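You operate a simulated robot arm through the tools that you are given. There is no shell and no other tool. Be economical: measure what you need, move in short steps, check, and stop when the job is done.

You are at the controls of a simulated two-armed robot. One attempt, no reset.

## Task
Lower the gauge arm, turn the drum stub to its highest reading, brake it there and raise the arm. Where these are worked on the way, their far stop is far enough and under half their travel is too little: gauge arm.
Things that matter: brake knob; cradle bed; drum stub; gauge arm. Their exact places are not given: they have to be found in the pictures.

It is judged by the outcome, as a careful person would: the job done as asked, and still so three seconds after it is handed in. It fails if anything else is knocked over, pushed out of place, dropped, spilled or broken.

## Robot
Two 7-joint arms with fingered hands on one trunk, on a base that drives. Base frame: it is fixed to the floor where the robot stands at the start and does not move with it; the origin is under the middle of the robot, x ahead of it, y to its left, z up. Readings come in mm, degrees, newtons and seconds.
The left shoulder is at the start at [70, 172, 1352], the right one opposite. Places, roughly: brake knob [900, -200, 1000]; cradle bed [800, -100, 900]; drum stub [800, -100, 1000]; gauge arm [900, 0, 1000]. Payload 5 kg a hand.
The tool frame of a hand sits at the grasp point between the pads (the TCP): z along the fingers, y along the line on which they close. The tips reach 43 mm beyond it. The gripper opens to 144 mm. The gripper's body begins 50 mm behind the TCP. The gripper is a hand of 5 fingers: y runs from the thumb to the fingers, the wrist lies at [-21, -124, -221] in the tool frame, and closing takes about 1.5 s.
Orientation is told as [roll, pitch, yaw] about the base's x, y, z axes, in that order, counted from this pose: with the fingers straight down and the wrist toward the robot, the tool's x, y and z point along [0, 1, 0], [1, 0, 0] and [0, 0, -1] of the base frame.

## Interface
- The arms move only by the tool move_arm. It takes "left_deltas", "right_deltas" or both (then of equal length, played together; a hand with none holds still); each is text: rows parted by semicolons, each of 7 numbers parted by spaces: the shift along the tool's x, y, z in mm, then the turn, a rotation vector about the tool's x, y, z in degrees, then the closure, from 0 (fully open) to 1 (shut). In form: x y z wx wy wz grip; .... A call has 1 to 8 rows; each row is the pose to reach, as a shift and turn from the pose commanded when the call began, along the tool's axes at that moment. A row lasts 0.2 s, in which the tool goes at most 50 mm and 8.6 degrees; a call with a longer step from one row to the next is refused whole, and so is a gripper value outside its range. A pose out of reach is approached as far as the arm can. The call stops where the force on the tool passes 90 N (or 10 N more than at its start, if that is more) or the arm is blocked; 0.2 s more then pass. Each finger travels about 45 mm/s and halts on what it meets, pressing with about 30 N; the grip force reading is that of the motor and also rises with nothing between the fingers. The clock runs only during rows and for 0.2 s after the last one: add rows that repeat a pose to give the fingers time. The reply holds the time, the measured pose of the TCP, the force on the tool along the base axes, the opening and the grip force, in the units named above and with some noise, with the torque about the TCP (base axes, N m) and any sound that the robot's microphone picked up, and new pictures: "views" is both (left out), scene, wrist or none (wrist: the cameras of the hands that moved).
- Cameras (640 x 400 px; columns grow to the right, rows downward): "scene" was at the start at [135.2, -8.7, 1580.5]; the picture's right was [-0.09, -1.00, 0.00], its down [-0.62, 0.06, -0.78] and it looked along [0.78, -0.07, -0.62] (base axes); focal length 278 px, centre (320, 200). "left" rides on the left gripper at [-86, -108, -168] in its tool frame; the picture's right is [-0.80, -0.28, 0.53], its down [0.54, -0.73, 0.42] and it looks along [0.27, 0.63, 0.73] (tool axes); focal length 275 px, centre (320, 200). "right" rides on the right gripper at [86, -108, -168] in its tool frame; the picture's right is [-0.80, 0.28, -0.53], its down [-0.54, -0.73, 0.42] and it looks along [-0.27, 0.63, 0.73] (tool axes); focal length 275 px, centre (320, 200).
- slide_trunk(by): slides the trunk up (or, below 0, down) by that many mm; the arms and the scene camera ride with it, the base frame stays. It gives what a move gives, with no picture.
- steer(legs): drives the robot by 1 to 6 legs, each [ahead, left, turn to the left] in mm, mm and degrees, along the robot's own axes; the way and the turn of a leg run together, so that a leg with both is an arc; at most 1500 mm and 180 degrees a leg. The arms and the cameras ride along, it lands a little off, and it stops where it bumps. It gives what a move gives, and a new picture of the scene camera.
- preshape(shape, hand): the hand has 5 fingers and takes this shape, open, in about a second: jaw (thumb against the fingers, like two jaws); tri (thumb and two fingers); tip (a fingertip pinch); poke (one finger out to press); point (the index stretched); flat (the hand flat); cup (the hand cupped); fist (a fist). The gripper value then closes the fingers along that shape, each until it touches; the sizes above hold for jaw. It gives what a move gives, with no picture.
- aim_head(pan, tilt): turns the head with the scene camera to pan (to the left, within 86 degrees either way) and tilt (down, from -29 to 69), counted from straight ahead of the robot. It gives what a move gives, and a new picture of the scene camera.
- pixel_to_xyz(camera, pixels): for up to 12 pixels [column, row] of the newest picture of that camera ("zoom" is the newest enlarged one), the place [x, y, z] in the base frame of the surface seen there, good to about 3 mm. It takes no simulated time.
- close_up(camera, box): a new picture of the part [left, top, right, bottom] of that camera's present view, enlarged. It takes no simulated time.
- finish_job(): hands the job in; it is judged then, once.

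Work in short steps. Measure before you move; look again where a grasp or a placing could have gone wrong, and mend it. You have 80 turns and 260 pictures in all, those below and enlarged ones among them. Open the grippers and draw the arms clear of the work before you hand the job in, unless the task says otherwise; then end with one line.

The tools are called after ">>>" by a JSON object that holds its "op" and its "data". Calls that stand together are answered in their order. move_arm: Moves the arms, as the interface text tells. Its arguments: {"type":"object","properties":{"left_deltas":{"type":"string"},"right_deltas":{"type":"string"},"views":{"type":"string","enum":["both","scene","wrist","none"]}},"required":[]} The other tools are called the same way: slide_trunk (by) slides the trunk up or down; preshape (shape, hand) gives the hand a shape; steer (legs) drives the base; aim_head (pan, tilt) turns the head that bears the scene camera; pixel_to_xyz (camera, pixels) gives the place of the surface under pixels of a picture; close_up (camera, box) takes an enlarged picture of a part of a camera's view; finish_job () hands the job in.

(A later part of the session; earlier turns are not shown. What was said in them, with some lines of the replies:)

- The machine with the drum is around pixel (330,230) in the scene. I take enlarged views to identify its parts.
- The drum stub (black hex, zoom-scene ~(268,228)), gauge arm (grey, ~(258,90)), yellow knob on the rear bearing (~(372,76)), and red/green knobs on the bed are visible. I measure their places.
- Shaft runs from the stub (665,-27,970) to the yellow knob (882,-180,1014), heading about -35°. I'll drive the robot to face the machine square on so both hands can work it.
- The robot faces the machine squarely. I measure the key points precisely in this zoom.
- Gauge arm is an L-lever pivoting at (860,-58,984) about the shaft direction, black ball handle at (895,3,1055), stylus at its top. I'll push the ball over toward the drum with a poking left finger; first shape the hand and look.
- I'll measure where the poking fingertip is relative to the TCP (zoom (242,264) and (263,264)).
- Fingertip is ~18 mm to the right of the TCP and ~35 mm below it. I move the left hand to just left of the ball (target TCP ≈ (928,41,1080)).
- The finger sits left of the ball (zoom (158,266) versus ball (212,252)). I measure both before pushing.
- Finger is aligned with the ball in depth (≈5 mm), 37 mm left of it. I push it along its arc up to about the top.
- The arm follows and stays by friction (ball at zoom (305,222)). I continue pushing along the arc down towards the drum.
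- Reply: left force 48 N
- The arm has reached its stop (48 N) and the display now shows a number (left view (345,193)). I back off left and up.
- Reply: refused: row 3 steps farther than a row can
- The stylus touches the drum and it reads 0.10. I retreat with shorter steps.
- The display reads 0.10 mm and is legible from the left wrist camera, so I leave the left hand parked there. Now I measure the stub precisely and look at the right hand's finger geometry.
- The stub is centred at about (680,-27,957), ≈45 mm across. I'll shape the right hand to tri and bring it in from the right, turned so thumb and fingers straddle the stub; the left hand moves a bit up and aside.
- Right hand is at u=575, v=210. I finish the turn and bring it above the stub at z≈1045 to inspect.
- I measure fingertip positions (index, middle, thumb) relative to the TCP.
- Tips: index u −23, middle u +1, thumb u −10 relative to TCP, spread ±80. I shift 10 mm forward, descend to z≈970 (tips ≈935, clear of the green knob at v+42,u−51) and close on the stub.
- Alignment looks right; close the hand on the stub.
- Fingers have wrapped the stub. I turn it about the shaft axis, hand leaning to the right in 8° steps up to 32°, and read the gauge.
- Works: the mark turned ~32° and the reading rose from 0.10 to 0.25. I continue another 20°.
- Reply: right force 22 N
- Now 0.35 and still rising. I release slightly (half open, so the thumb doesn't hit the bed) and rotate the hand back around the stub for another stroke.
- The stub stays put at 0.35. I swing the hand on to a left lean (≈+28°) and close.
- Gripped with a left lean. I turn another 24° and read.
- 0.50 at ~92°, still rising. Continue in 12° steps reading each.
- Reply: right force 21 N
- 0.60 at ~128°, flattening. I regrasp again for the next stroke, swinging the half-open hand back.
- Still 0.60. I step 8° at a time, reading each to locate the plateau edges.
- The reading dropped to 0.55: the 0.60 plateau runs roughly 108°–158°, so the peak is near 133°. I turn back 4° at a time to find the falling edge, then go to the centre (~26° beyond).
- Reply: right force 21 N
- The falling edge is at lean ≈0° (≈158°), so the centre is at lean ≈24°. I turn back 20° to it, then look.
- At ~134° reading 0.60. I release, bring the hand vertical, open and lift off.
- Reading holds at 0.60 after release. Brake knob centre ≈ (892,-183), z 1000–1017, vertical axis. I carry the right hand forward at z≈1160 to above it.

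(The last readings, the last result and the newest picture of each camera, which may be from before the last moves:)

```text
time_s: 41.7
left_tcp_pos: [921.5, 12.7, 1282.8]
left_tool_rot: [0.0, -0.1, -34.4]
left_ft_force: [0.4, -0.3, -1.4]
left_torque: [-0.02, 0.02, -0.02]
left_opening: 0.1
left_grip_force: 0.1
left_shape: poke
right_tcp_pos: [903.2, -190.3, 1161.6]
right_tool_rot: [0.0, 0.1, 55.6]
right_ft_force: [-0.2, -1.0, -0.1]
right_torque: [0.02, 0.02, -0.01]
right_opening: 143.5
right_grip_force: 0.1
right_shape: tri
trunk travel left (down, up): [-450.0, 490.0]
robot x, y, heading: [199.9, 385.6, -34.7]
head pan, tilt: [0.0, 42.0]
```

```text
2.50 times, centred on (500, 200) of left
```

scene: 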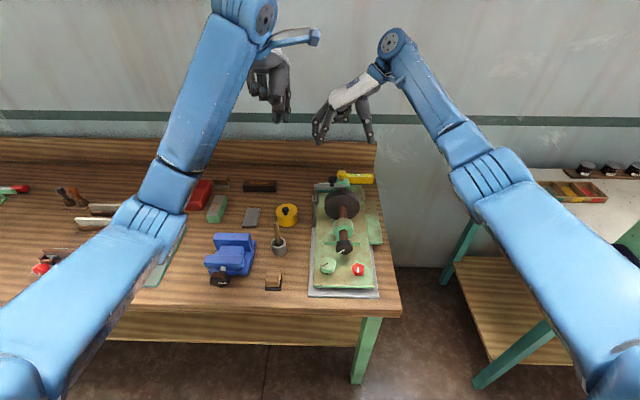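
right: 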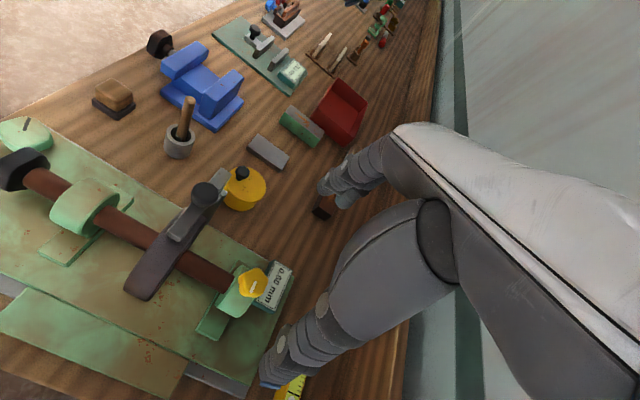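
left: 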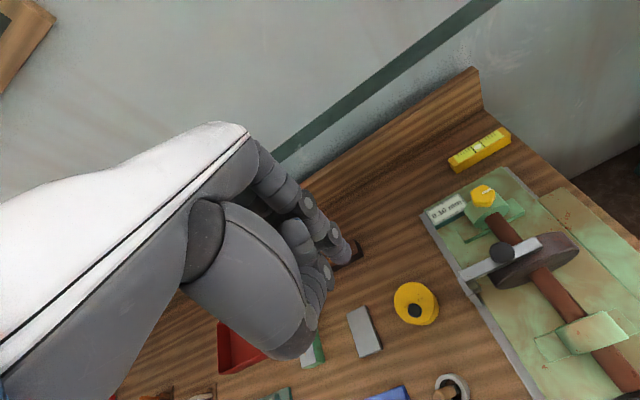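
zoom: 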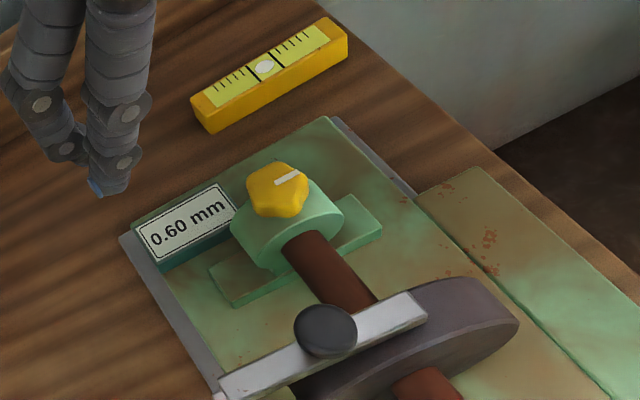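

Over the knob. I double-check the knob centre from the right camera, then descend to z≈1075 first.

>>> {"op": "pixel_to_xyz", "data": {"camera": "right", "pixels": [[252, 281], [242, 281], [262, 281], [252, 271], [252, 291]]}}

>>> {"op": "move_arm", "data": {"right_deltas": "2 0 30 0 0 0 0; 2 0 60 0 0 0 0; 2 0 87 0 0 0 0", "views": "wrist"}}

>>> {"op": "close_up", "data": {"camera": "scene", "box": [290, 130, 410, 220]}}

>>> {"op": "close_up", "data": {"camera": "left", "box": [380, 120, 620, 280]}}

```text
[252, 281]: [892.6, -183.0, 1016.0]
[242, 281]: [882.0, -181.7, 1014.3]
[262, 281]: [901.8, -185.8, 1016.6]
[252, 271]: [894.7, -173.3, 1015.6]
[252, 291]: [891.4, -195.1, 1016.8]
```

```text
time_s: 42.5
left_tcp_pos: [921.2, 11.8, 1282.5]
left_tool_rot: [0.0, 0.1, -34.4]
left_ft_force: [-0.1, -1.2, 0.2]
left_torque: [0.0, 0.03, -0.04]
left_opening: 0.0
left_grip_force: 0.0
left_shape: poke
right_tcp_pos: [898.9, -190.7, 1074.5]
right_tool_rot: [0.0, 0.0, 55.7]
right_ft_force: [0.5, -0.1, 0.9]
right_torque: [0.0, 0.01, -0.01]
right_opening: 143.7
right_grip_force: 0.0
right_shape: tri
trunk travel left (down, up): [-450.0, 490.0]
robot x, y, heading: [199.1, 382.1, -34.3]
head pan, tilt: [0.0, 42.0]
```

right: 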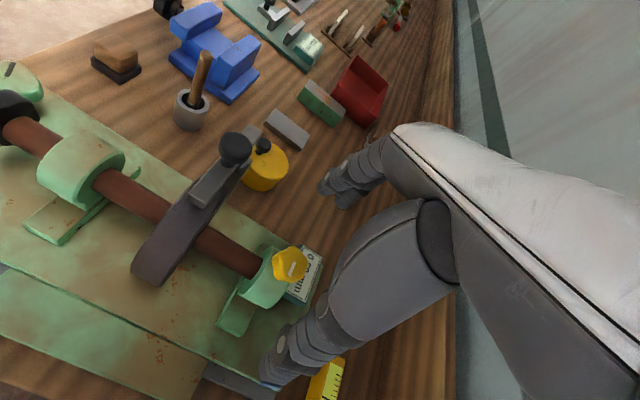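

```text
4.44 times, centred on (350, 175) of scene
```

zoom: 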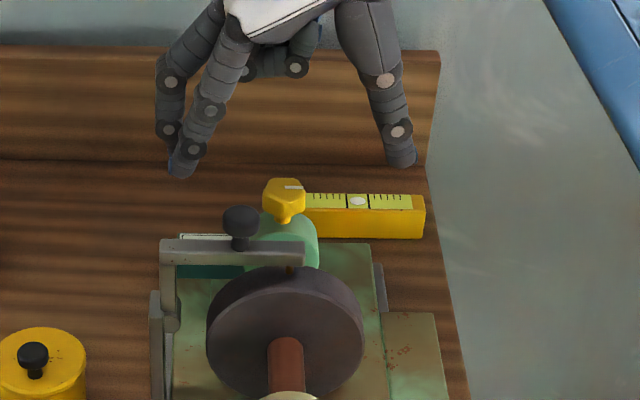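

```text
2.50 times, centred on (500, 200) of left
```

zoom: 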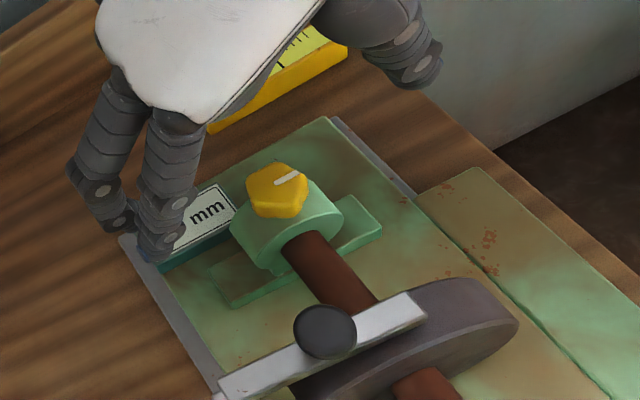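

Well centred. Descend 33 mm and close on the knob.

>>> {"op": "move_arm", "data": {"right_deltas": "0 2 16 0 0 0 0; 0 2 33 0 0 0 0; 0 2 33 0 0 0 1; 0 2 33 0 0 0 1; 0 2 33 0 0 0 1; 0 2 33 0 0 0 1; 0 2 33 0 0 0 1; 0 2 33 0 0 0 1", "views": "none"}}

>>> {"op": "move_arm", "data": {"right_deltas": "0 0 0 0 0 0 1; 0 0 0 0 0 0 1; 0 0 0 0 0 0 1; 0 0 0 0 0 0 1", "views": "wrist"}}

>>> {"op": "close_up", "data": {"camera": "scene", "box": [290, 130, 410, 220]}}

>>> {"op": "close_up", "data": {"camera": "left", "box": [380, 120, 620, 280]}}

```text
time_s: 44.3
left_tcp_pos: [920.8, 12.5, 1281.1]
left_tool_rot: [0.0, 0.0, -34.3]
left_ft_force: [-0.5, 0.1, -0.5]
left_torque: [-0.03, 0.02, -0.02]
left_opening: 0.2
left_grip_force: 0.0
left_shape: poke
right_tcp_pos: [900.1, -188.7, 1039.7]
right_tool_rot: [0.0, 0.0, 55.6]
right_ft_force: [-0.5, 0.0, 0.6]
right_torque: [-0.02, -0.01, -0.03]
right_opening: 24.3
right_grip_force: 0.1
right_shape: tri
trunk travel left (down, up): [-450.0, 490.0]
robot x, y, heading: [205.4, 383.6, -34.3]
head pan, tilt: [0.0, 42.0]
```

```text
time_s: 45.3
left_tcp_pos: [921.3, 11.3, 1282.5]
left_tool_rot: [0.1, 0.1, -34.4]
left_ft_force: [0.1, 0.3, -0.6]
left_torque: [0.0, -0.01, 0.03]
left_opening: 0.0
left_grip_force: 0.0
left_shape: poke
right_tcp_pos: [901.5, -188.7, 1040.5]
right_tool_rot: [0.1, 0.1, 55.6]
right_ft_force: [-0.1, -1.5, -1.5]
right_torque: [-0.02, 0.01, -0.01]
right_opening: 22.1
right_grip_force: 30.0
right_shape: tri
trunk travel left (down, up): [-450.0, 490.0]
robot x, y, heading: [199.5, 386.0, -34.4]
head pan, tilt: [0.0, 42.0]
```

right: 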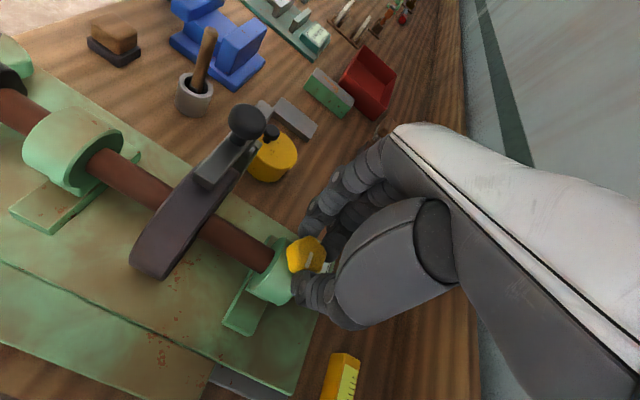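

```text
4.44 times, centred on (350, 175) of scene
```

zoom: 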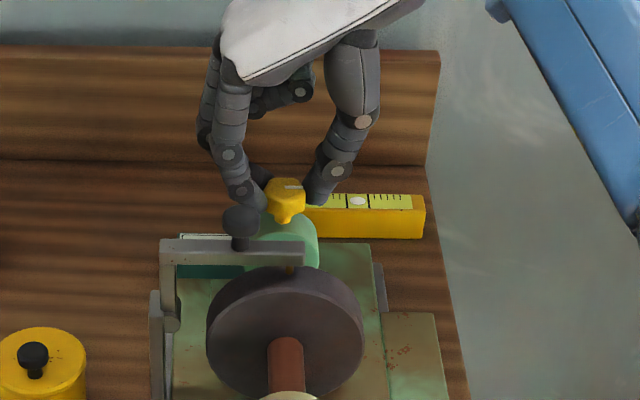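

```text
2.50 times, centred on (500, 200) of left
```

zoom: 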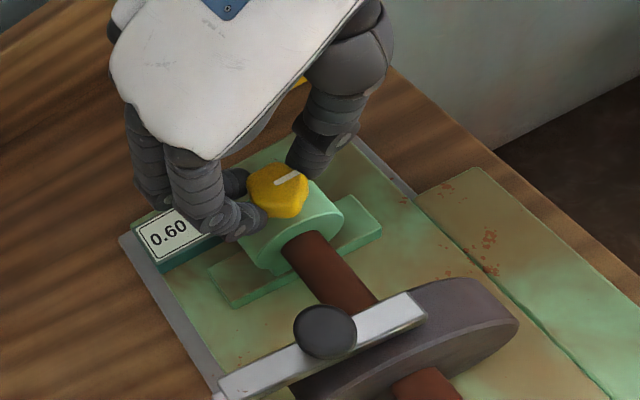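

The knob is gripped (22 mm, 30 N). I turn it clockwise about its axis by 24° and watch torque and mark.

>>> {"op": "move_arm", "data": {"right_deltas": "0.1 -1.4 0 0 0 8 1; 0.4 -2.8 0 0 0 16 1; 0.9 -4.1 0 0 0 24 1", "views": "none"}}

>>> {"op": "close_up", "data": {"camera": "scene", "box": [290, 130, 410, 220]}}

>>> {"op": "close_up", "data": {"camera": "left", "box": [380, 120, 620, 280]}}

```text
time_s: 46.1
left_tcp_pos: [922.5, 12.7, 1283.8]
left_tool_rot: [0.0, 0.0, -34.3]
left_ft_force: [-0.7, -0.5, -0.3]
left_torque: [-0.02, -0.03, 0.0]
left_opening: 0.2
left_grip_force: 0.0
left_shape: poke
right_tcp_pos: [898.4, -190.0, 1039.0]
right_tool_rot: [0.1, 0.0, 31.5]
right_ft_force: [1.3, 3.9, -2.7]
right_torque: [0.18, -0.13, 0.1]
right_opening: 21.4
right_grip_force: 30.3
right_shape: tri
trunk travel left (down, up): [-450.0, 490.0]
robot x, y, heading: [199.0, 382.2, -34.5]
head pan, tilt: [0.0, 42.0]
```

```text
4.44 times, centred on (350, 175) of scene
```

zoom: 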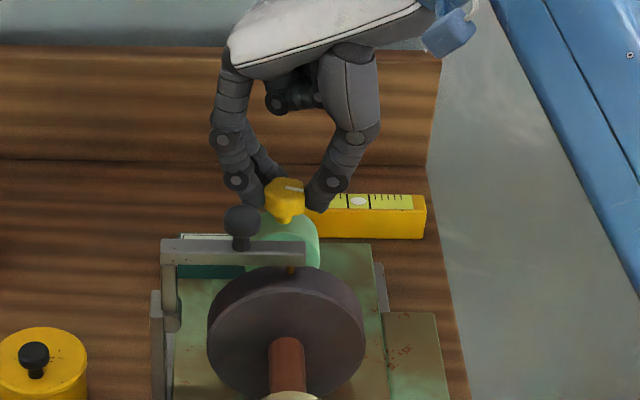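

```text
2.50 times, centred on (500, 200) of left
```

zoom: 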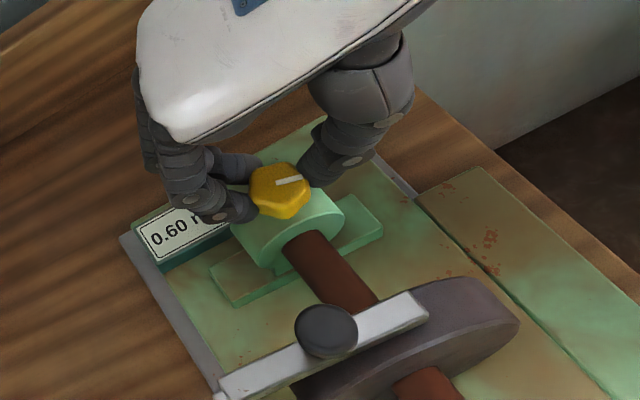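

The knob turns with the hand (mark rotated clockwise), low torque. I continue 40°.

>>> {"op": "move_arm", "data": {"right_deltas": "0.1 -1.4 0 0 0 8 1; 0.4 -2.8 0 0 0 16 1; 0.9 -4.1 0 0 0 24 1; 1.5 -5.3 0 0 0 32 1; 2.3 -6.4 0 0 0 40 1", "views": "none"}}

>>> {"op": "close_up", "data": {"camera": "scene", "box": [290, 130, 410, 220]}}

>>> {"op": "close_up", "data": {"camera": "left", "box": [380, 120, 620, 280]}}

```text
time_s: 47.3
left_tcp_pos: [921.1, 13.3, 1283.1]
left_tool_rot: [-0.1, 0.1, -34.3]
left_ft_force: [-0.6, -0.1, -0.4]
left_torque: [0.02, 0.03, 0.01]
left_opening: 0.0
left_grip_force: 0.0
left_shape: poke
right_tcp_pos: [891.5, -190.3, 1040.7]
right_tool_rot: [0.0, 0.0, -8.4]
right_ft_force: [7.0, 8.6, -2.8]
right_torque: [0.34, -0.38, 0.07]
right_opening: 21.1
right_grip_force: 30.5
right_shape: tri
trunk travel left (down, up): [-450.0, 490.0]
robot x, y, heading: [201.4, 380.8, -34.7]
head pan, tilt: [0.0, 42.0]
```

```text
4.44 times, centred on (350, 175) of scene
```

zoom: 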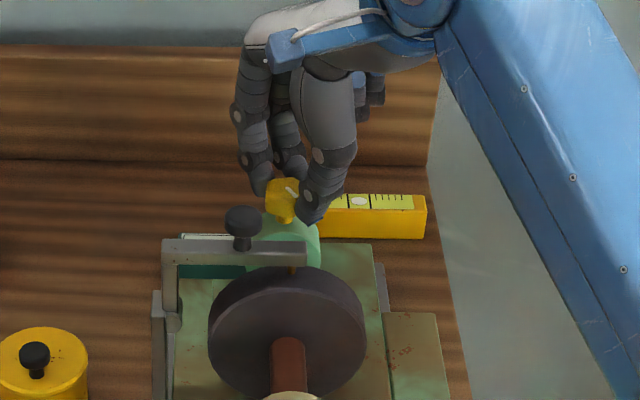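

```text
2.50 times, centred on (500, 200) of left
```

zoom: 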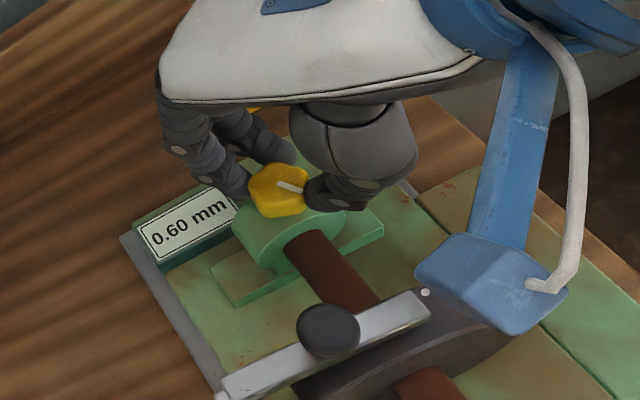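

Mark has turned ~60° in total, still free. Continue 32° more.

>>> {"op": "move_arm", "data": {"right_deltas": "0.1 -1.4 0 0 0 8 1; 0.4 -2.8 0 0 0 16 1; 0.9 -4.1 0 0 0 24 1; 1.5 -5.3 0 0 0 32 1", "views": "none"}}

>>> {"op": "close_up", "data": {"camera": "scene", "box": [290, 130, 410, 220]}}

>>> {"op": "close_up", "data": {"camera": "left", "box": [380, 120, 620, 280]}}

```text
time_s: 48.3
left_tcp_pos: [923.1, 15.5, 1282.4]
left_tool_rot: [0.0, 0.1, -34.3]
left_ft_force: [-0.2, 0.0, -0.4]
left_torque: [-0.02, 0.03, -0.02]
left_opening: 0.0
left_grip_force: 0.0
left_shape: poke
right_tcp_pos: [887.0, -186.8, 1040.8]
right_tool_rot: [0.1, 0.1, -40.5]
right_ft_force: [11.7, 10.9, 1.5]
right_torque: [0.3, -0.62, 0.19]
right_opening: 20.4
right_grip_force: 30.6
right_shape: tri
trunk travel left (down, up): [-450.0, 490.0]
robot x, y, heading: [199.3, 384.1, -34.3]
head pan, tilt: [0.0, 42.0]
```

```text
4.44 times, centred on (350, 175) of scene
```

zoom: 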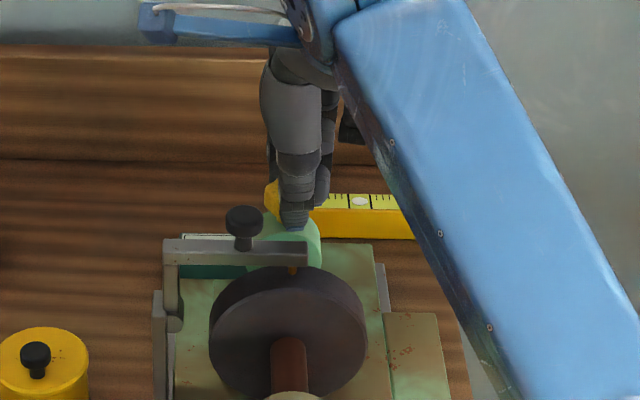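

```text
2.50 times, centred on (500, 200) of left
```

zoom: 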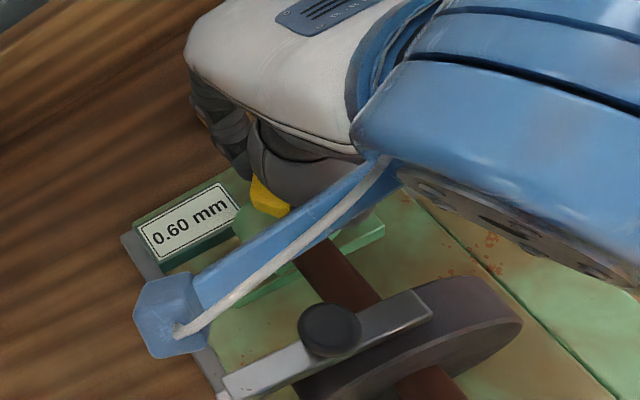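

The mark is hidden; check from the right wrist camera and continue turning 24°.

>>> {"op": "close_up", "data": {"camera": "right", "box": [220, 180, 400, 320]}}

>>> {"op": "move_arm", "data": {"right_deltas": "0.1 -1.4 0 0 0 8 1; 0.4 -2.8 0 0 0 16 1; 0.9 -4.1 0 0 0 24 1", "views": "none"}}

>>> {"op": "close_up", "data": {"camera": "right", "box": [220, 180, 400, 320]}}

```text
2.86 times, centred on (310, 250) of right
```

zoom: 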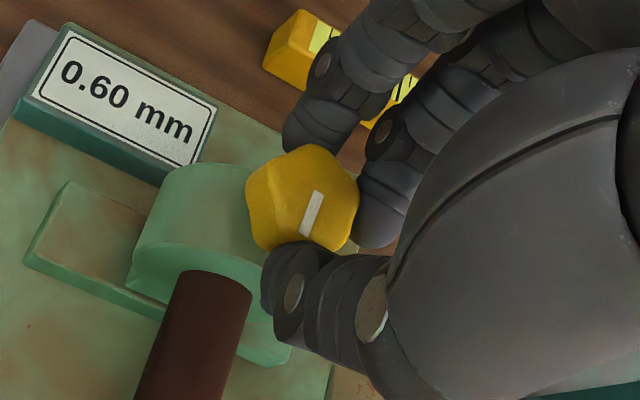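

```text
time_s: 49.1
left_tcp_pos: [922.0, 14.4, 1282.0]
left_tool_rot: [-0.1, 0.1, -34.5]
left_ft_force: [-0.1, -0.7, 0.6]
left_torque: [-0.02, 0.02, 0.0]
left_opening: 0.3
left_grip_force: 0.1
left_shape: poke
right_tcp_pos: [882.8, -184.9, 1038.0]
right_tool_rot: [-0.1, 0.2, -64.5]
right_ft_force: [6.5, 14.4, -1.4]
right_torque: [0.38, -0.24, 0.16]
right_opening: 19.4
right_grip_force: 29.6
right_shape: tri
trunk travel left (down, up): [-450.0, 490.0]
robot x, y, heading: [201.6, 382.4, -34.2]
head pan, tilt: [0.0, 42.0]
```

```text
2.86 times, centred on (310, 250) of right
```

zoom: 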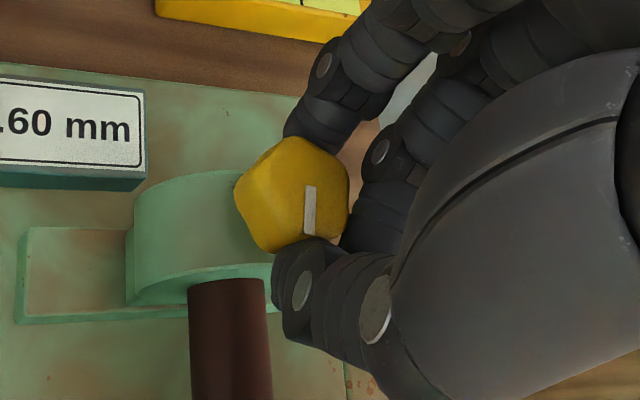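

The knob stopped turning: its mark now lies parallel to the shaft — a 90° quarter turn to its stop (fingers slipped on it in the last step), reading still 0.60. I release partly and lift straight up.

>>> {"op": "move_arm", "data": {"right_deltas": "0 0 0 0 0 0 0.6; 0 0 0 0 0 0 0.6; 0 0 0 0 0 0 0.6; 0 0 -30 0 0 0 0.6; 0 0 -70 0 0 0 0.6; 0 0 -115 0 0 0 0.6; 0 0 -160 0 0 0 0.6", "views": "both"}}

>>> {"op": "close_up", "data": {"camera": "right", "box": [120, 120, 440, 360]}}

```text
time_s: 50.7
left_tcp_pos: [920.6, 13.2, 1282.4]
left_tool_rot: [0.0, 0.1, -34.3]
left_ft_force: [-0.8, -0.5, 1.3]
left_torque: [-0.02, -0.04, -0.01]
left_opening: 0.1
left_grip_force: 0.1
left_shape: poke
right_tcp_pos: [882.0, -186.4, 1199.5]
right_tool_rot: [-0.1, 0.0, -64.5]
right_ft_force: [0.7, 0.0, 0.1]
right_torque: [-0.01, 0.0, 0.01]
right_opening: 57.0
right_grip_force: 0.0
right_shape: tri
trunk travel left (down, up): [-450.0, 490.0]
robot x, y, heading: [198.1, 383.5, -34.4]
head pan, tilt: [0.0, 42.0]
```

scene: 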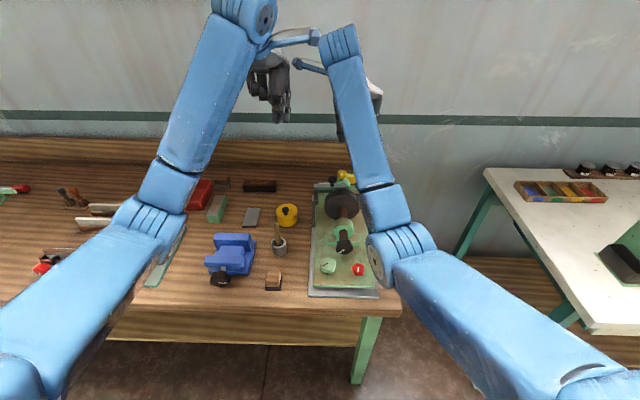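
right: 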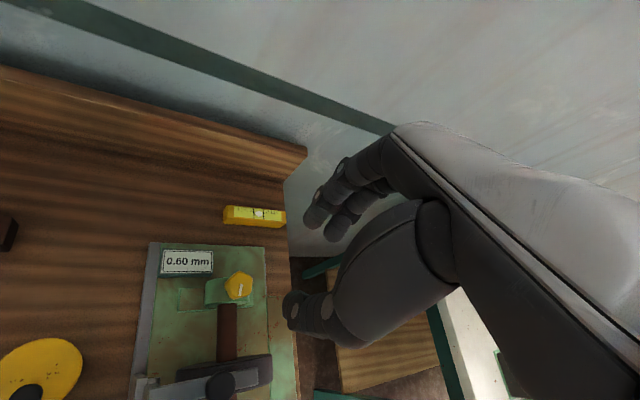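

```text
1.67 times, centred on (280, 240) of right
```

zoom: 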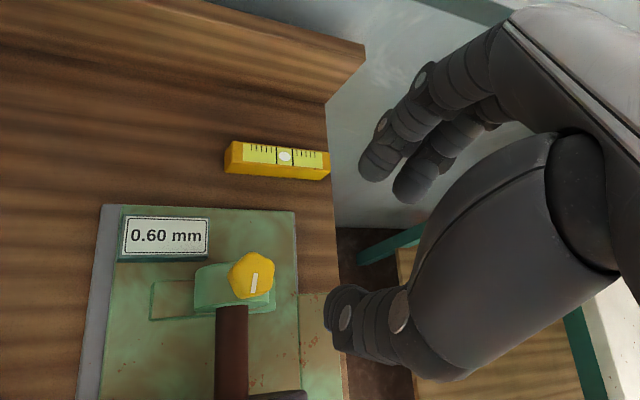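

The brake is turned to its stop with the reading at 0.60. Now I withdraw the right hand to the right and back, and measure the ball handle for raising the arm.

>>> {"op": "move_arm", "data": {"right_deltas": "-36 8 -10 0 0 -4 0.6; -72 12 -20 0 0 -8 0.6; -110 12 -30 0 0 -12 0.6; -146 10 -40 0 0 -16 0.3; -182 6 -50 0 0 -20 0; -218 2 -60 0 0 -24 0; -254 -2 -60 0 0 -28 0; -290 -5 -60 0 0 -30 0", "views": "both"}}

>>> {"op": "close_up", "data": {"camera": "left", "box": [380, 120, 620, 280]}}

>>> {"op": "pixel_to_xyz", "data": {"camera": "zoom", "pixels": [[328, 330], [310, 330], [345, 330], [400, 310], [240, 380], [425, 305], [330, 312], [330, 345]]}}

>>> {"op": "close_up", "data": {"camera": "scene", "box": [290, 150, 410, 240]}}

>>> {"op": "pixel_to_xyz", "data": {"camera": "scene", "pixels": [[333, 181], [335, 186]]}}

```text
time_s: 52.5
left_tcp_pos: [919.1, 12.5, 1283.1]
left_tool_rot: [0.0, 0.0, -34.2]
left_ft_force: [0.3, -0.1, 0.3]
left_torque: [-0.04, 0.04, 0.05]
left_opening: 0.0
left_grip_force: 0.0
left_shape: poke
right_tcp_pos: [620.3, -309.6, 1259.8]
right_tool_rot: [0.0, 0.0, -34.4]
right_ft_force: [-0.9, -0.2, -0.4]
right_torque: [-0.03, -0.01, 0.01]
right_opening: 143.4
right_grip_force: 0.1
right_shape: tri
trunk travel left (down, up): [-450.0, 490.0]
robot x, y, heading: [196.9, 387.3, -34.6]
head pan, tilt: [0.0, 42.0]
```

scene: 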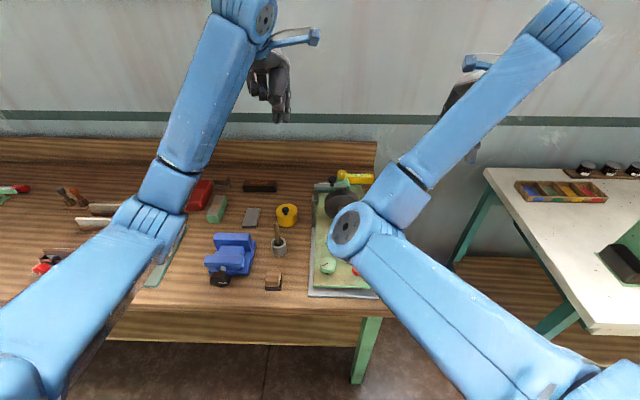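
right: 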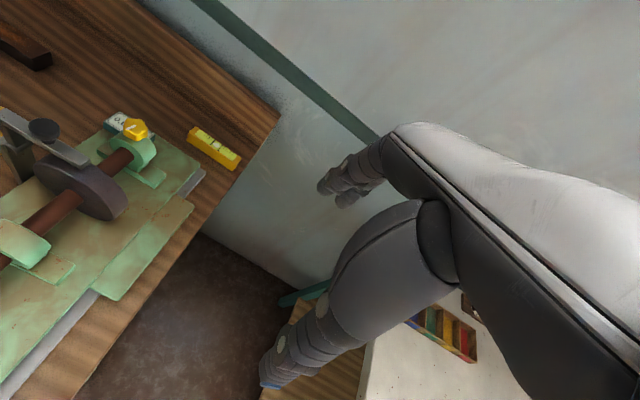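

```text
2.50 times, centred on (500, 200) of left
```

zoom: 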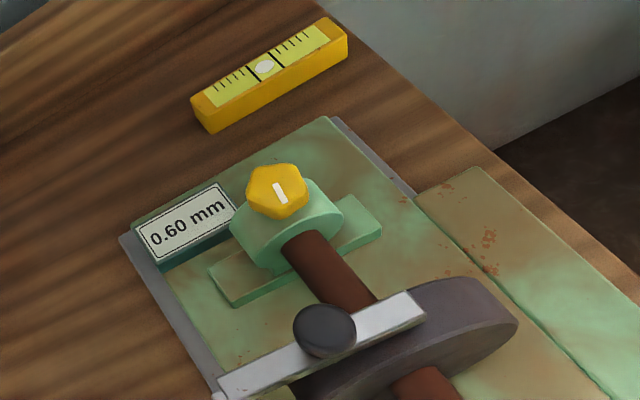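

```text
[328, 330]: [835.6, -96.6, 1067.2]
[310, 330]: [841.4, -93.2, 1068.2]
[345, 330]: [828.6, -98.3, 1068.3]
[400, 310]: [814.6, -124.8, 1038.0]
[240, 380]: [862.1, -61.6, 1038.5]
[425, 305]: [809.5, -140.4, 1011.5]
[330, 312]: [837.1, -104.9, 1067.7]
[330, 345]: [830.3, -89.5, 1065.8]
```

```text
4.44 times, centred on (350, 195) of scene
```

zoom: 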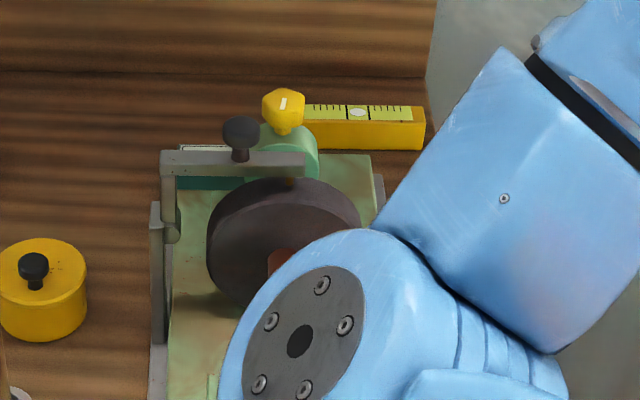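

```text
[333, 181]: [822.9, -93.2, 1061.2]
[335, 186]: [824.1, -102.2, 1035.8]
```

The knob mark now points along the shaft (90° turned). Ball is at about (834,-97,1056). To raise the arm without wedging I'll pinch the ball front/back with the left hand (tri shape) and carry it along its arc.

>>> {"op": "preshape", "data": {"shape": "tri", "hand": "left"}}

>>> {"op": "move_arm", "data": {"left_deltas": "-30 -2 25 0 0 0 0; -60 -4 50 0 0 0 0; -95 -6 75 0 0 0 0; -128 -8 100 0 0 0 0; -128 -8 130 0 0 0 0", "views": "both"}}

>>> {"op": "close_up", "data": {"camera": "scene", "box": [270, 100, 410, 220]}}

>>> {"op": "close_up", "data": {"camera": "left", "box": [280, 120, 520, 300]}}

```text
time_s: 53.4
left_tcp_pos: [921.4, 13.7, 1282.3]
left_tool_rot: [0.0, 0.1, -34.3]
left_ft_force: [-0.2, -0.5, -1.0]
left_torque: [0.01, -0.01, -0.02]
left_opening: 144.0
left_grip_force: 0.0
left_shape: tri
right_tcp_pos: [620.4, -308.7, 1259.7]
right_tool_rot: [-0.2, 0.1, -34.5]
right_ft_force: [0.5, -1.2, 0.4]
right_torque: [0.0, 0.0, -0.01]
right_opening: 143.6
right_grip_force: 0.1
right_shape: tri
trunk travel left (down, up): [-450.0, 490.0]
robot x, y, heading: [201.5, 381.5, -34.4]
head pan, tilt: [0.0, 42.0]
```

```text
time_s: 54.6
left_tcp_pos: [845.2, -88.5, 1152.7]
left_tool_rot: [-0.1, 0.1, -34.3]
left_ft_force: [0.7, 0.2, -0.3]
left_torque: [-0.03, 0.02, 0.0]
left_opening: 143.7
left_grip_force: 0.0
left_shape: tri
right_tcp_pos: [622.4, -308.7, 1259.7]
right_tool_rot: [-0.1, 0.0, -34.4]
right_ft_force: [1.0, -0.3, 0.7]
right_torque: [-0.06, 0.01, 0.02]
right_opening: 143.9
right_grip_force: 0.1
right_shape: tri
trunk travel left (down, up): [-450.0, 490.0]
robot x, y, heading: [199.6, 383.7, -34.4]
head pan, tilt: [0.0, 42.0]
```

scene: 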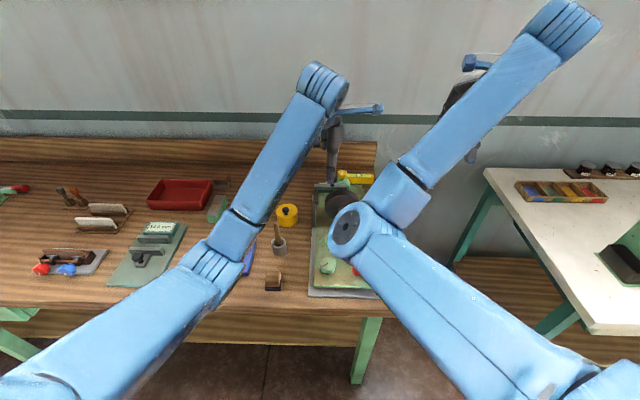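
left: 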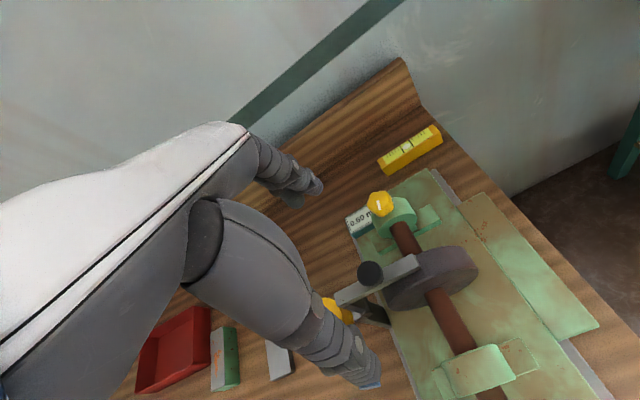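

```text
3.33 times, centred on (340, 160) of scene
```

zoom: 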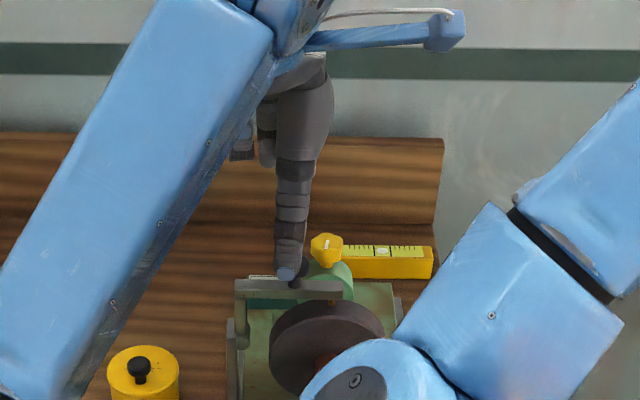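

```text
2.22 times, centred on (400, 210) of left
```

zoom: 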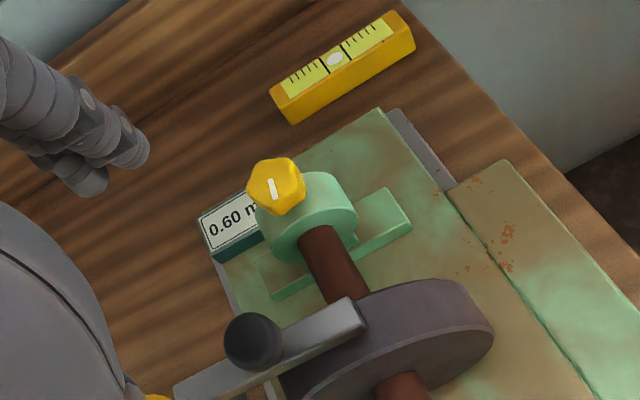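

I measure thumb tip, finger tips and the ball before descending.

>>> {"op": "pixel_to_xyz", "data": {"camera": "left", "pixels": [[370, 273], [362, 273], [378, 273], [370, 265], [370, 281], [370, 372], [355, 355], [315, 185], [297, 198], [395, 266]]}}

>>> {"op": "pixel_to_xyz", "data": {"camera": "scene", "pixels": [[329, 181], [330, 176], [343, 225], [380, 180]]}}

```text
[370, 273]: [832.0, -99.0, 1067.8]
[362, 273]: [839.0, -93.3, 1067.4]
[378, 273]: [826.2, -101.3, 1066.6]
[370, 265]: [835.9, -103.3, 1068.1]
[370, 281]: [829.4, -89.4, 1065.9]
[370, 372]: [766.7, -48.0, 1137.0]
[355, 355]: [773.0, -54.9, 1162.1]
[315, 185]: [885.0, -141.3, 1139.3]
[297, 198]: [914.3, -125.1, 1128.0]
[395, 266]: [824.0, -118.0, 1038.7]
```

```text
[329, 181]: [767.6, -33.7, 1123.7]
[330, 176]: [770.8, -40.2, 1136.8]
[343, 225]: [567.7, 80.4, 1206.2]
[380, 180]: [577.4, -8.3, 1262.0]
```

Shift −7 in v, −4 in u, descend 63 mm, then close on the ball.

>>> {"op": "move_arm", "data": {"left_deltas": "-4 -2 25 0 0 0 0; -7 -4 45 0 0 0 0; -7 -4 63 0 0 0 0; -7 -4 63 0 0 0 1; -7 -4 63 0 0 0 1; -7 -4 63 0 0 0 1; -7 -4 63 0 0 0 1; -7 -4 63 0 0 0 1", "views": "none"}}

>>> {"op": "move_arm", "data": {"left_deltas": "0 0 0 0 0 0 1; 0 0 0 0 0 0 1; 0 0 0 0 0 0 1; 0 0 0 0 0 0 1; 0 0 0 0 0 0 1", "views": "wrist"}}

>>> {"op": "close_up", "data": {"camera": "scene", "box": [290, 130, 390, 220]}}

>>> {"op": "close_up", "data": {"camera": "left", "box": [260, 140, 500, 340]}}

```text
time_s: 56.4
left_tcp_pos: [833.8, -92.5, 1092.9]
left_tool_rot: [-0.1, 0.0, -34.4]
left_ft_force: [0.5, -0.4, 0.6]
left_torque: [0.0, 0.01, -0.02]
left_opening: 37.7
left_grip_force: 0.1
left_shape: tri
right_tcp_pos: [620.6, -309.1, 1259.3]
right_tool_rot: [-0.1, 0.0, -34.5]
right_ft_force: [0.2, 0.3, -0.2]
right_torque: [0.03, -0.01, -0.01]
right_opening: 143.8
right_grip_force: 0.1
right_shape: tri
trunk travel left (down, up): [-450.0, 490.0]
robot x, y, heading: [201.3, 385.6, -34.2]
head pan, tilt: [0.0, 42.0]
```

```text
time_s: 57.6
left_tcp_pos: [835.0, -92.6, 1091.4]
left_tool_rot: [-0.1, 0.2, -34.5]
left_ft_force: [-0.7, 0.3, -0.8]
left_torque: [-0.05, 0.0, -0.03]
left_opening: 15.4
left_grip_force: 30.1
left_shape: tri
right_tcp_pos: [619.5, -308.2, 1259.3]
right_tool_rot: [-0.1, 0.0, -34.5]
right_ft_force: [-0.5, 0.3, -0.5]
right_torque: [-0.02, -0.01, -0.02]
right_opening: 143.6
right_grip_force: 0.1
right_shape: tri
trunk travel left (down, up): [-450.0, 490.0]
robot x, y, heading: [201.4, 386.8, -34.1]
head pan, tilt: [0.0, 42.0]
```

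left: 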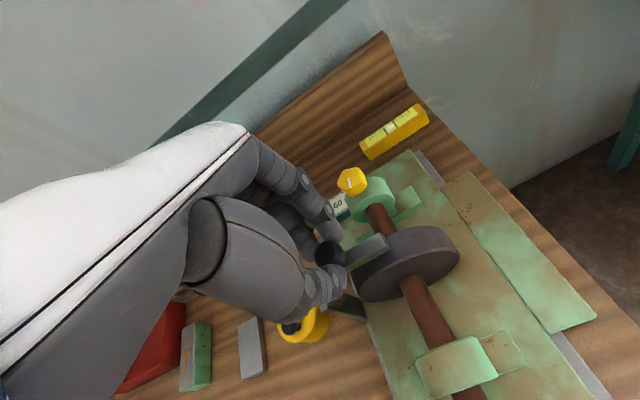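

```text
4.44 times, centred on (340, 175) of scene
```

zoom: 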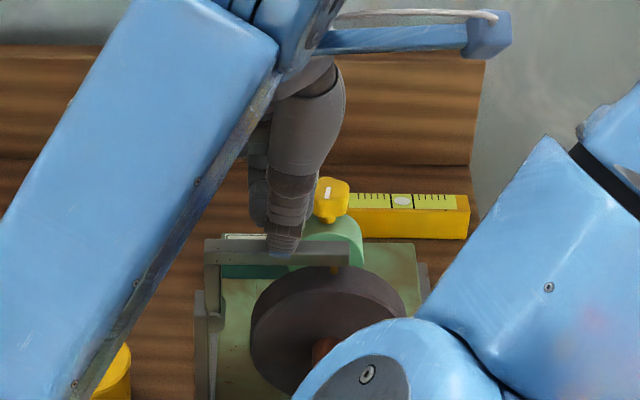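

```text
2.00 times, centred on (380, 240) of left
```

zoom: 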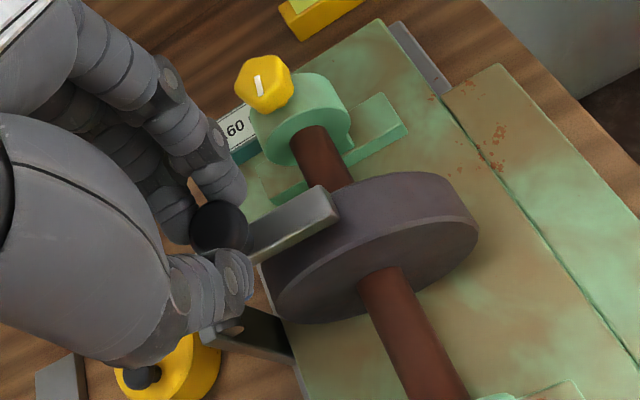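

Ball is pinched (30 N). I carry it along the arc (up and to the left), first half.

>>> {"op": "move_arm", "data": {"left_deltas": "13.3 0 -8.7 0 0 0 1; 28 0 -14.9 0 0 0 1; 43.6 0 -18.5 0 0 0 1; 59.5 0 -19.3 0 0 0 1", "views": "wrist"}}

>>> {"op": "close_up", "data": {"camera": "scene", "box": [290, 130, 390, 220]}}

>>> {"op": "close_up", "data": {"camera": "left", "box": [260, 140, 500, 340]}}

```text
time_s: 58.6
left_tcp_pos: [869.1, -41.0, 1108.0]
left_tool_rot: [0.0, 0.3, -34.4]
left_ft_force: [-3.2, -2.6, -11.9]
left_torque: [-0.28, 0.04, -0.06]
left_opening: 13.2
left_grip_force: 29.9
left_shape: tri
right_tcp_pos: [620.2, -309.9, 1258.9]
right_tool_rot: [-0.2, 0.0, -34.6]
right_ft_force: [0.9, 0.0, -0.1]
right_torque: [0.02, 0.01, 0.0]
right_opening: 143.6
right_grip_force: 0.0
right_shape: tri
trunk travel left (down, up): [-450.0, 490.0]
robot x, y, heading: [200.7, 381.8, -34.4]
head pan, tilt: [0.0, 42.0]
```

left: 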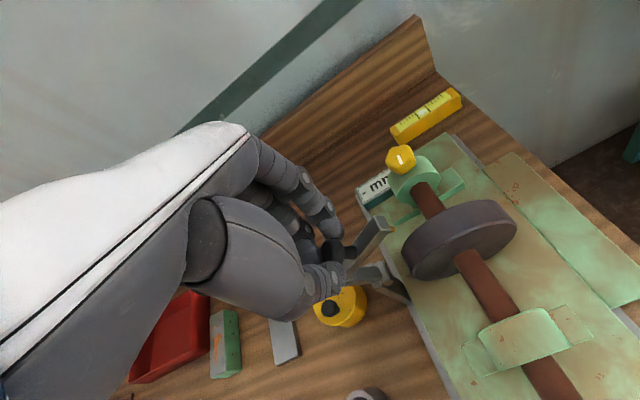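

```text
4.44 times, centred on (340, 175) of scene
```

zoom: 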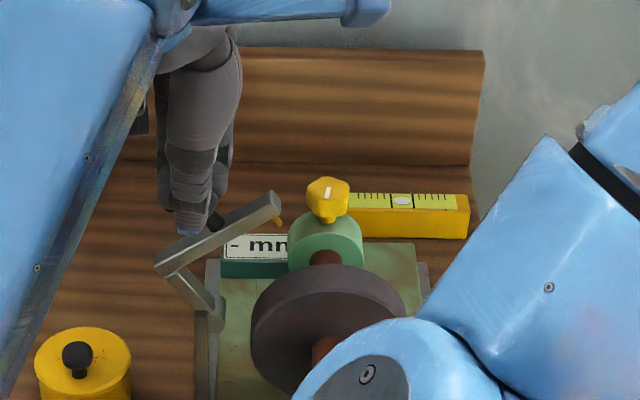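

```text
2.00 times, centred on (380, 240) of left
```

zoom: 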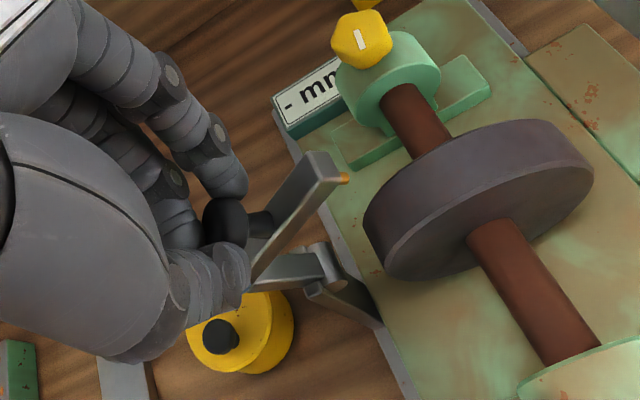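

Half raised, forces small. Continue the second half of the arc and slightly past.

>>> {"op": "move_arm", "data": {"left_deltas": "15.8 0 1.9 0 0 0 1; 31.1 0 6.6 0 0 0 1; 45.3 0 13.8 0 0 0 1; 58 0 23.4 0 0 0 1; 62 0 28 0 0 0 1; 62 0 28 0 0 0 1", "views": "wrist"}}

>>> {"op": "close_up", "data": {"camera": "scene", "box": [270, 130, 390, 220]}}

>>> {"op": "close_up", "data": {"camera": "left", "box": [260, 140, 500, 340]}}

```text
time_s: 60.0
left_tcp_pos: [903.6, 7.9, 1084.1]
left_tool_rot: [-0.1, -0.3, -34.3]
left_ft_force: [4.8, -1.4, 15.5]
left_torque: [-0.25, -0.2, -0.01]
left_opening: 13.7
left_grip_force: 30.0
left_shape: tri
right_tcp_pos: [620.3, -307.1, 1260.6]
right_tool_rot: [-0.1, -0.1, -34.5]
right_ft_force: [0.1, 0.5, 0.3]
right_torque: [-0.01, 0.03, -0.02]
right_opening: 144.0
right_grip_force: 0.0
right_shape: tri
trunk travel left (down, up): [-450.0, 490.0]
robot x, y, heading: [199.9, 383.9, -34.3]
head pan, tilt: [0.0, 42.0]
```

left: 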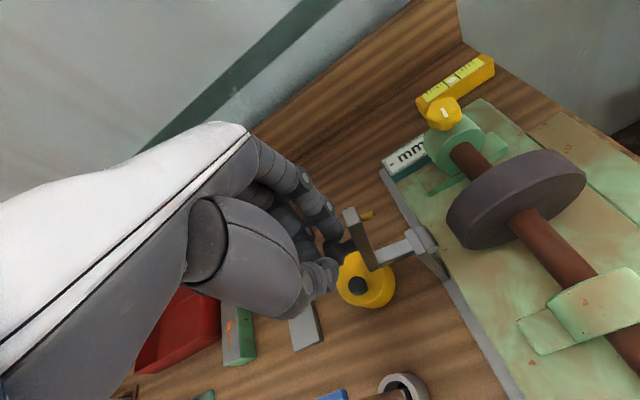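

```text
4.44 times, centred on (330, 175) of scene
```

zoom: 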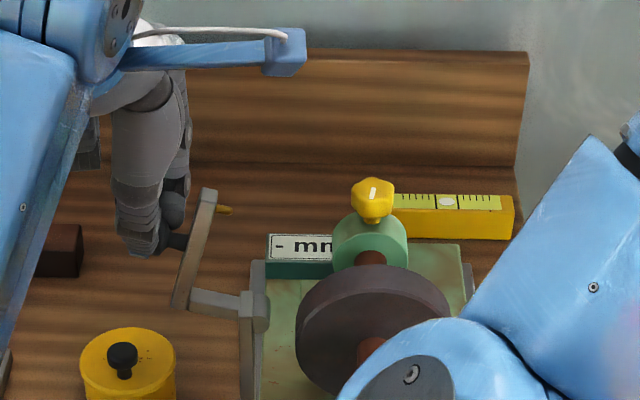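

```text
2.00 times, centred on (380, 240) of left
```

zoom: 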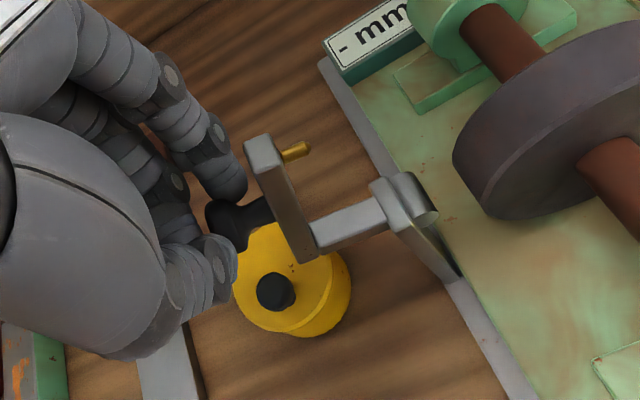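

The arm looks raised as at the start, with 15 N reaction. I press a few mm more to make sure it's at the stop, then open and retreat.

>>> {"op": "move_arm", "data": {"left_deltas": "4 0 6 0 0 0 1; 4 0 6 0 0 0 1; 0 0 0 0 0 0 0.5; 0 0 0 0 0 0 0.3; 0 0 0 0 0 0 0; 0 0 0 0 0 0 0; 0 0 -10 0 0 0 0; 2 0 -45 0 0 0 0", "views": "none"}}

>>> {"op": "move_arm", "data": {"left_deltas": "0 0 -40 0 0 0 0; 10 0 -80 0 0 0 0; 45 0 -105 0 0 0 0; 85 0 -125 0 0 0 0; 125 0 -140 0 0 0 0; 165 0 -140 0 0 0 0", "views": "both"}}

>>> {"op": "close_up", "data": {"camera": "scene", "box": [270, 140, 390, 220]}}

>>> {"op": "pixel_to_xyz", "data": {"camera": "zoom", "pixels": [[175, 200], [208, 165]]}}

```text
time_s: 61.8
left_tcp_pos: [904.6, 9.1, 1125.5]
left_tool_rot: [0.0, 0.0, -34.4]
left_ft_force: [-0.6, 0.7, -0.6]
left_torque: [-0.02, -0.03, 0.04]
left_opening: 132.5
left_grip_force: 0.0
left_shape: tri
right_tcp_pos: [619.5, -310.1, 1259.9]
right_tool_rot: [-0.1, 0.0, -34.5]
right_ft_force: [0.9, 0.2, 0.8]
right_torque: [0.0, -0.02, 0.01]
right_opening: 143.7
right_grip_force: 0.2
right_shape: tri
trunk travel left (down, up): [-450.0, 490.0]
robot x, y, heading: [198.3, 380.3, -34.4]
head pan, tilt: [0.0, 42.0]
```

```text
time_s: 63.2
left_tcp_pos: [999.9, 148.1, 1265.8]
left_tool_rot: [-0.2, 0.0, -34.4]
left_ft_force: [0.3, 0.9, 0.4]
left_torque: [-0.05, 0.04, -0.01]
left_opening: 143.8
left_grip_force: 0.2
left_shape: tri
right_tcp_pos: [622.1, -308.7, 1259.9]
right_tool_rot: [-0.1, 0.1, -34.3]
right_ft_force: [1.1, 1.4, 0.3]
right_torque: [-0.05, 0.05, 0.0]
right_opening: 143.8
right_grip_force: 0.1
right_shape: tri
trunk travel left (down, up): [-450.0, 490.0]
robot x, y, heading: [199.5, 387.6, -34.7]
head pan, tilt: [0.0, 42.0]
```

scene: 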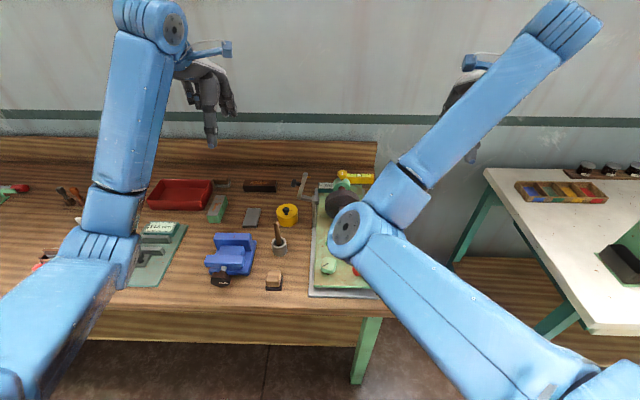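
left: 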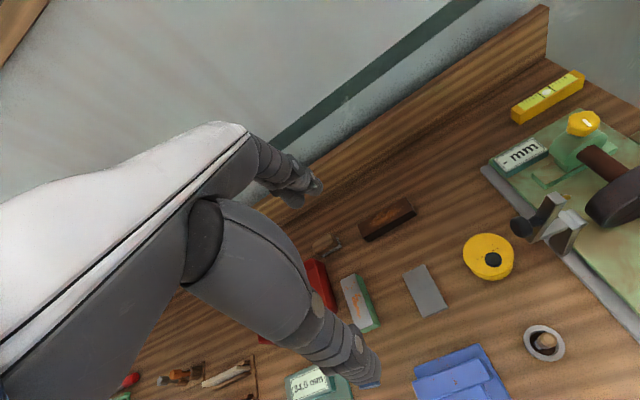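

```text
5.00 times, centred on (330, 180) of scene
```

zoom: 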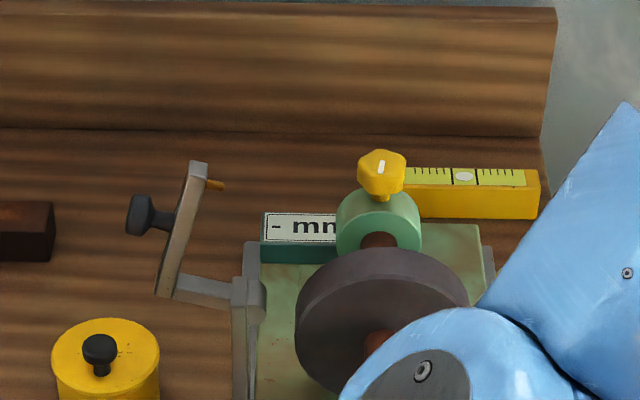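

```text
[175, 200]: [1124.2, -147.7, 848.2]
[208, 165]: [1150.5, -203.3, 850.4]
```

The arm is raised exactly as at the start, display shows "-". I clear the right arm from the view and check the stub mark and surroundings.

>>> {"op": "move_arm", "data": {"right_deltas": "-40 0 -20 0 0 0 0; -80 0 -40 0 0 0 0; -120 0 -60 0 0 0 0; -150 0 -80 0 0 0 0; -180 0 -80 0 0 0 0", "views": "scene"}}

>>> {"op": "close_up", "data": {"camera": "scene", "box": [270, 160, 410, 290]}}

```text
time_s: 64.4
left_tcp_pos: [996.1, 143.9, 1265.7]
left_tool_rot: [0.1, 0.1, -34.4]
left_ft_force: [-1.0, -0.4, -0.5]
left_torque: [0.05, -0.02, -0.01]
left_opening: 143.8
left_grip_force: 0.1
left_shape: tri
right_tcp_pos: [517.0, -457.5, 1339.0]
right_tool_rot: [0.1, 0.2, -34.4]
right_ft_force: [-0.5, -1.1, 0.1]
right_torque: [0.08, -0.05, -0.03]
right_opening: 143.9
right_grip_force: 0.1
right_shape: tri
trunk travel left (down, up): [-450.0, 490.0]
robot x, y, heading: [201.6, 384.9, -34.4]
head pan, tilt: [0.0, 42.0]
```

scene: 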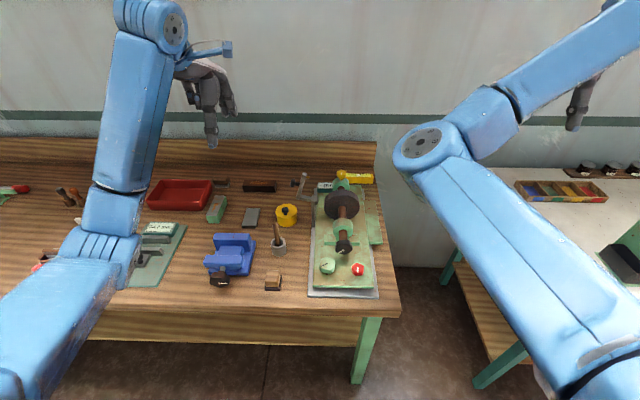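

```text
3.08 times, centred on (340, 225) of scene
```

zoom: 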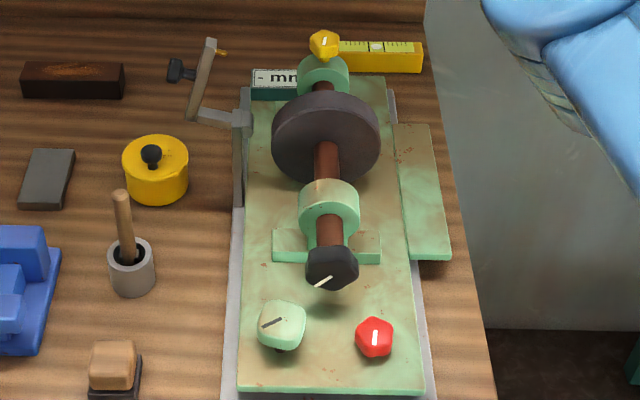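

Everything is in place: the stub mark is unchanged from the peak, the brake is turned to its stop, the gauge arm is raised and the hands are clear. I hand it in.

>>> {"op": "finish_job", "data": {}}

```text
The job is handed in.
```

The gauge arm was lowered to its stop, the drum stub turned to its highest reading (0.60 mm), the brake knob turned a quarter turn to its stop, and the arm raised again. I did not test the brake by trying to turn the stub afterwards.
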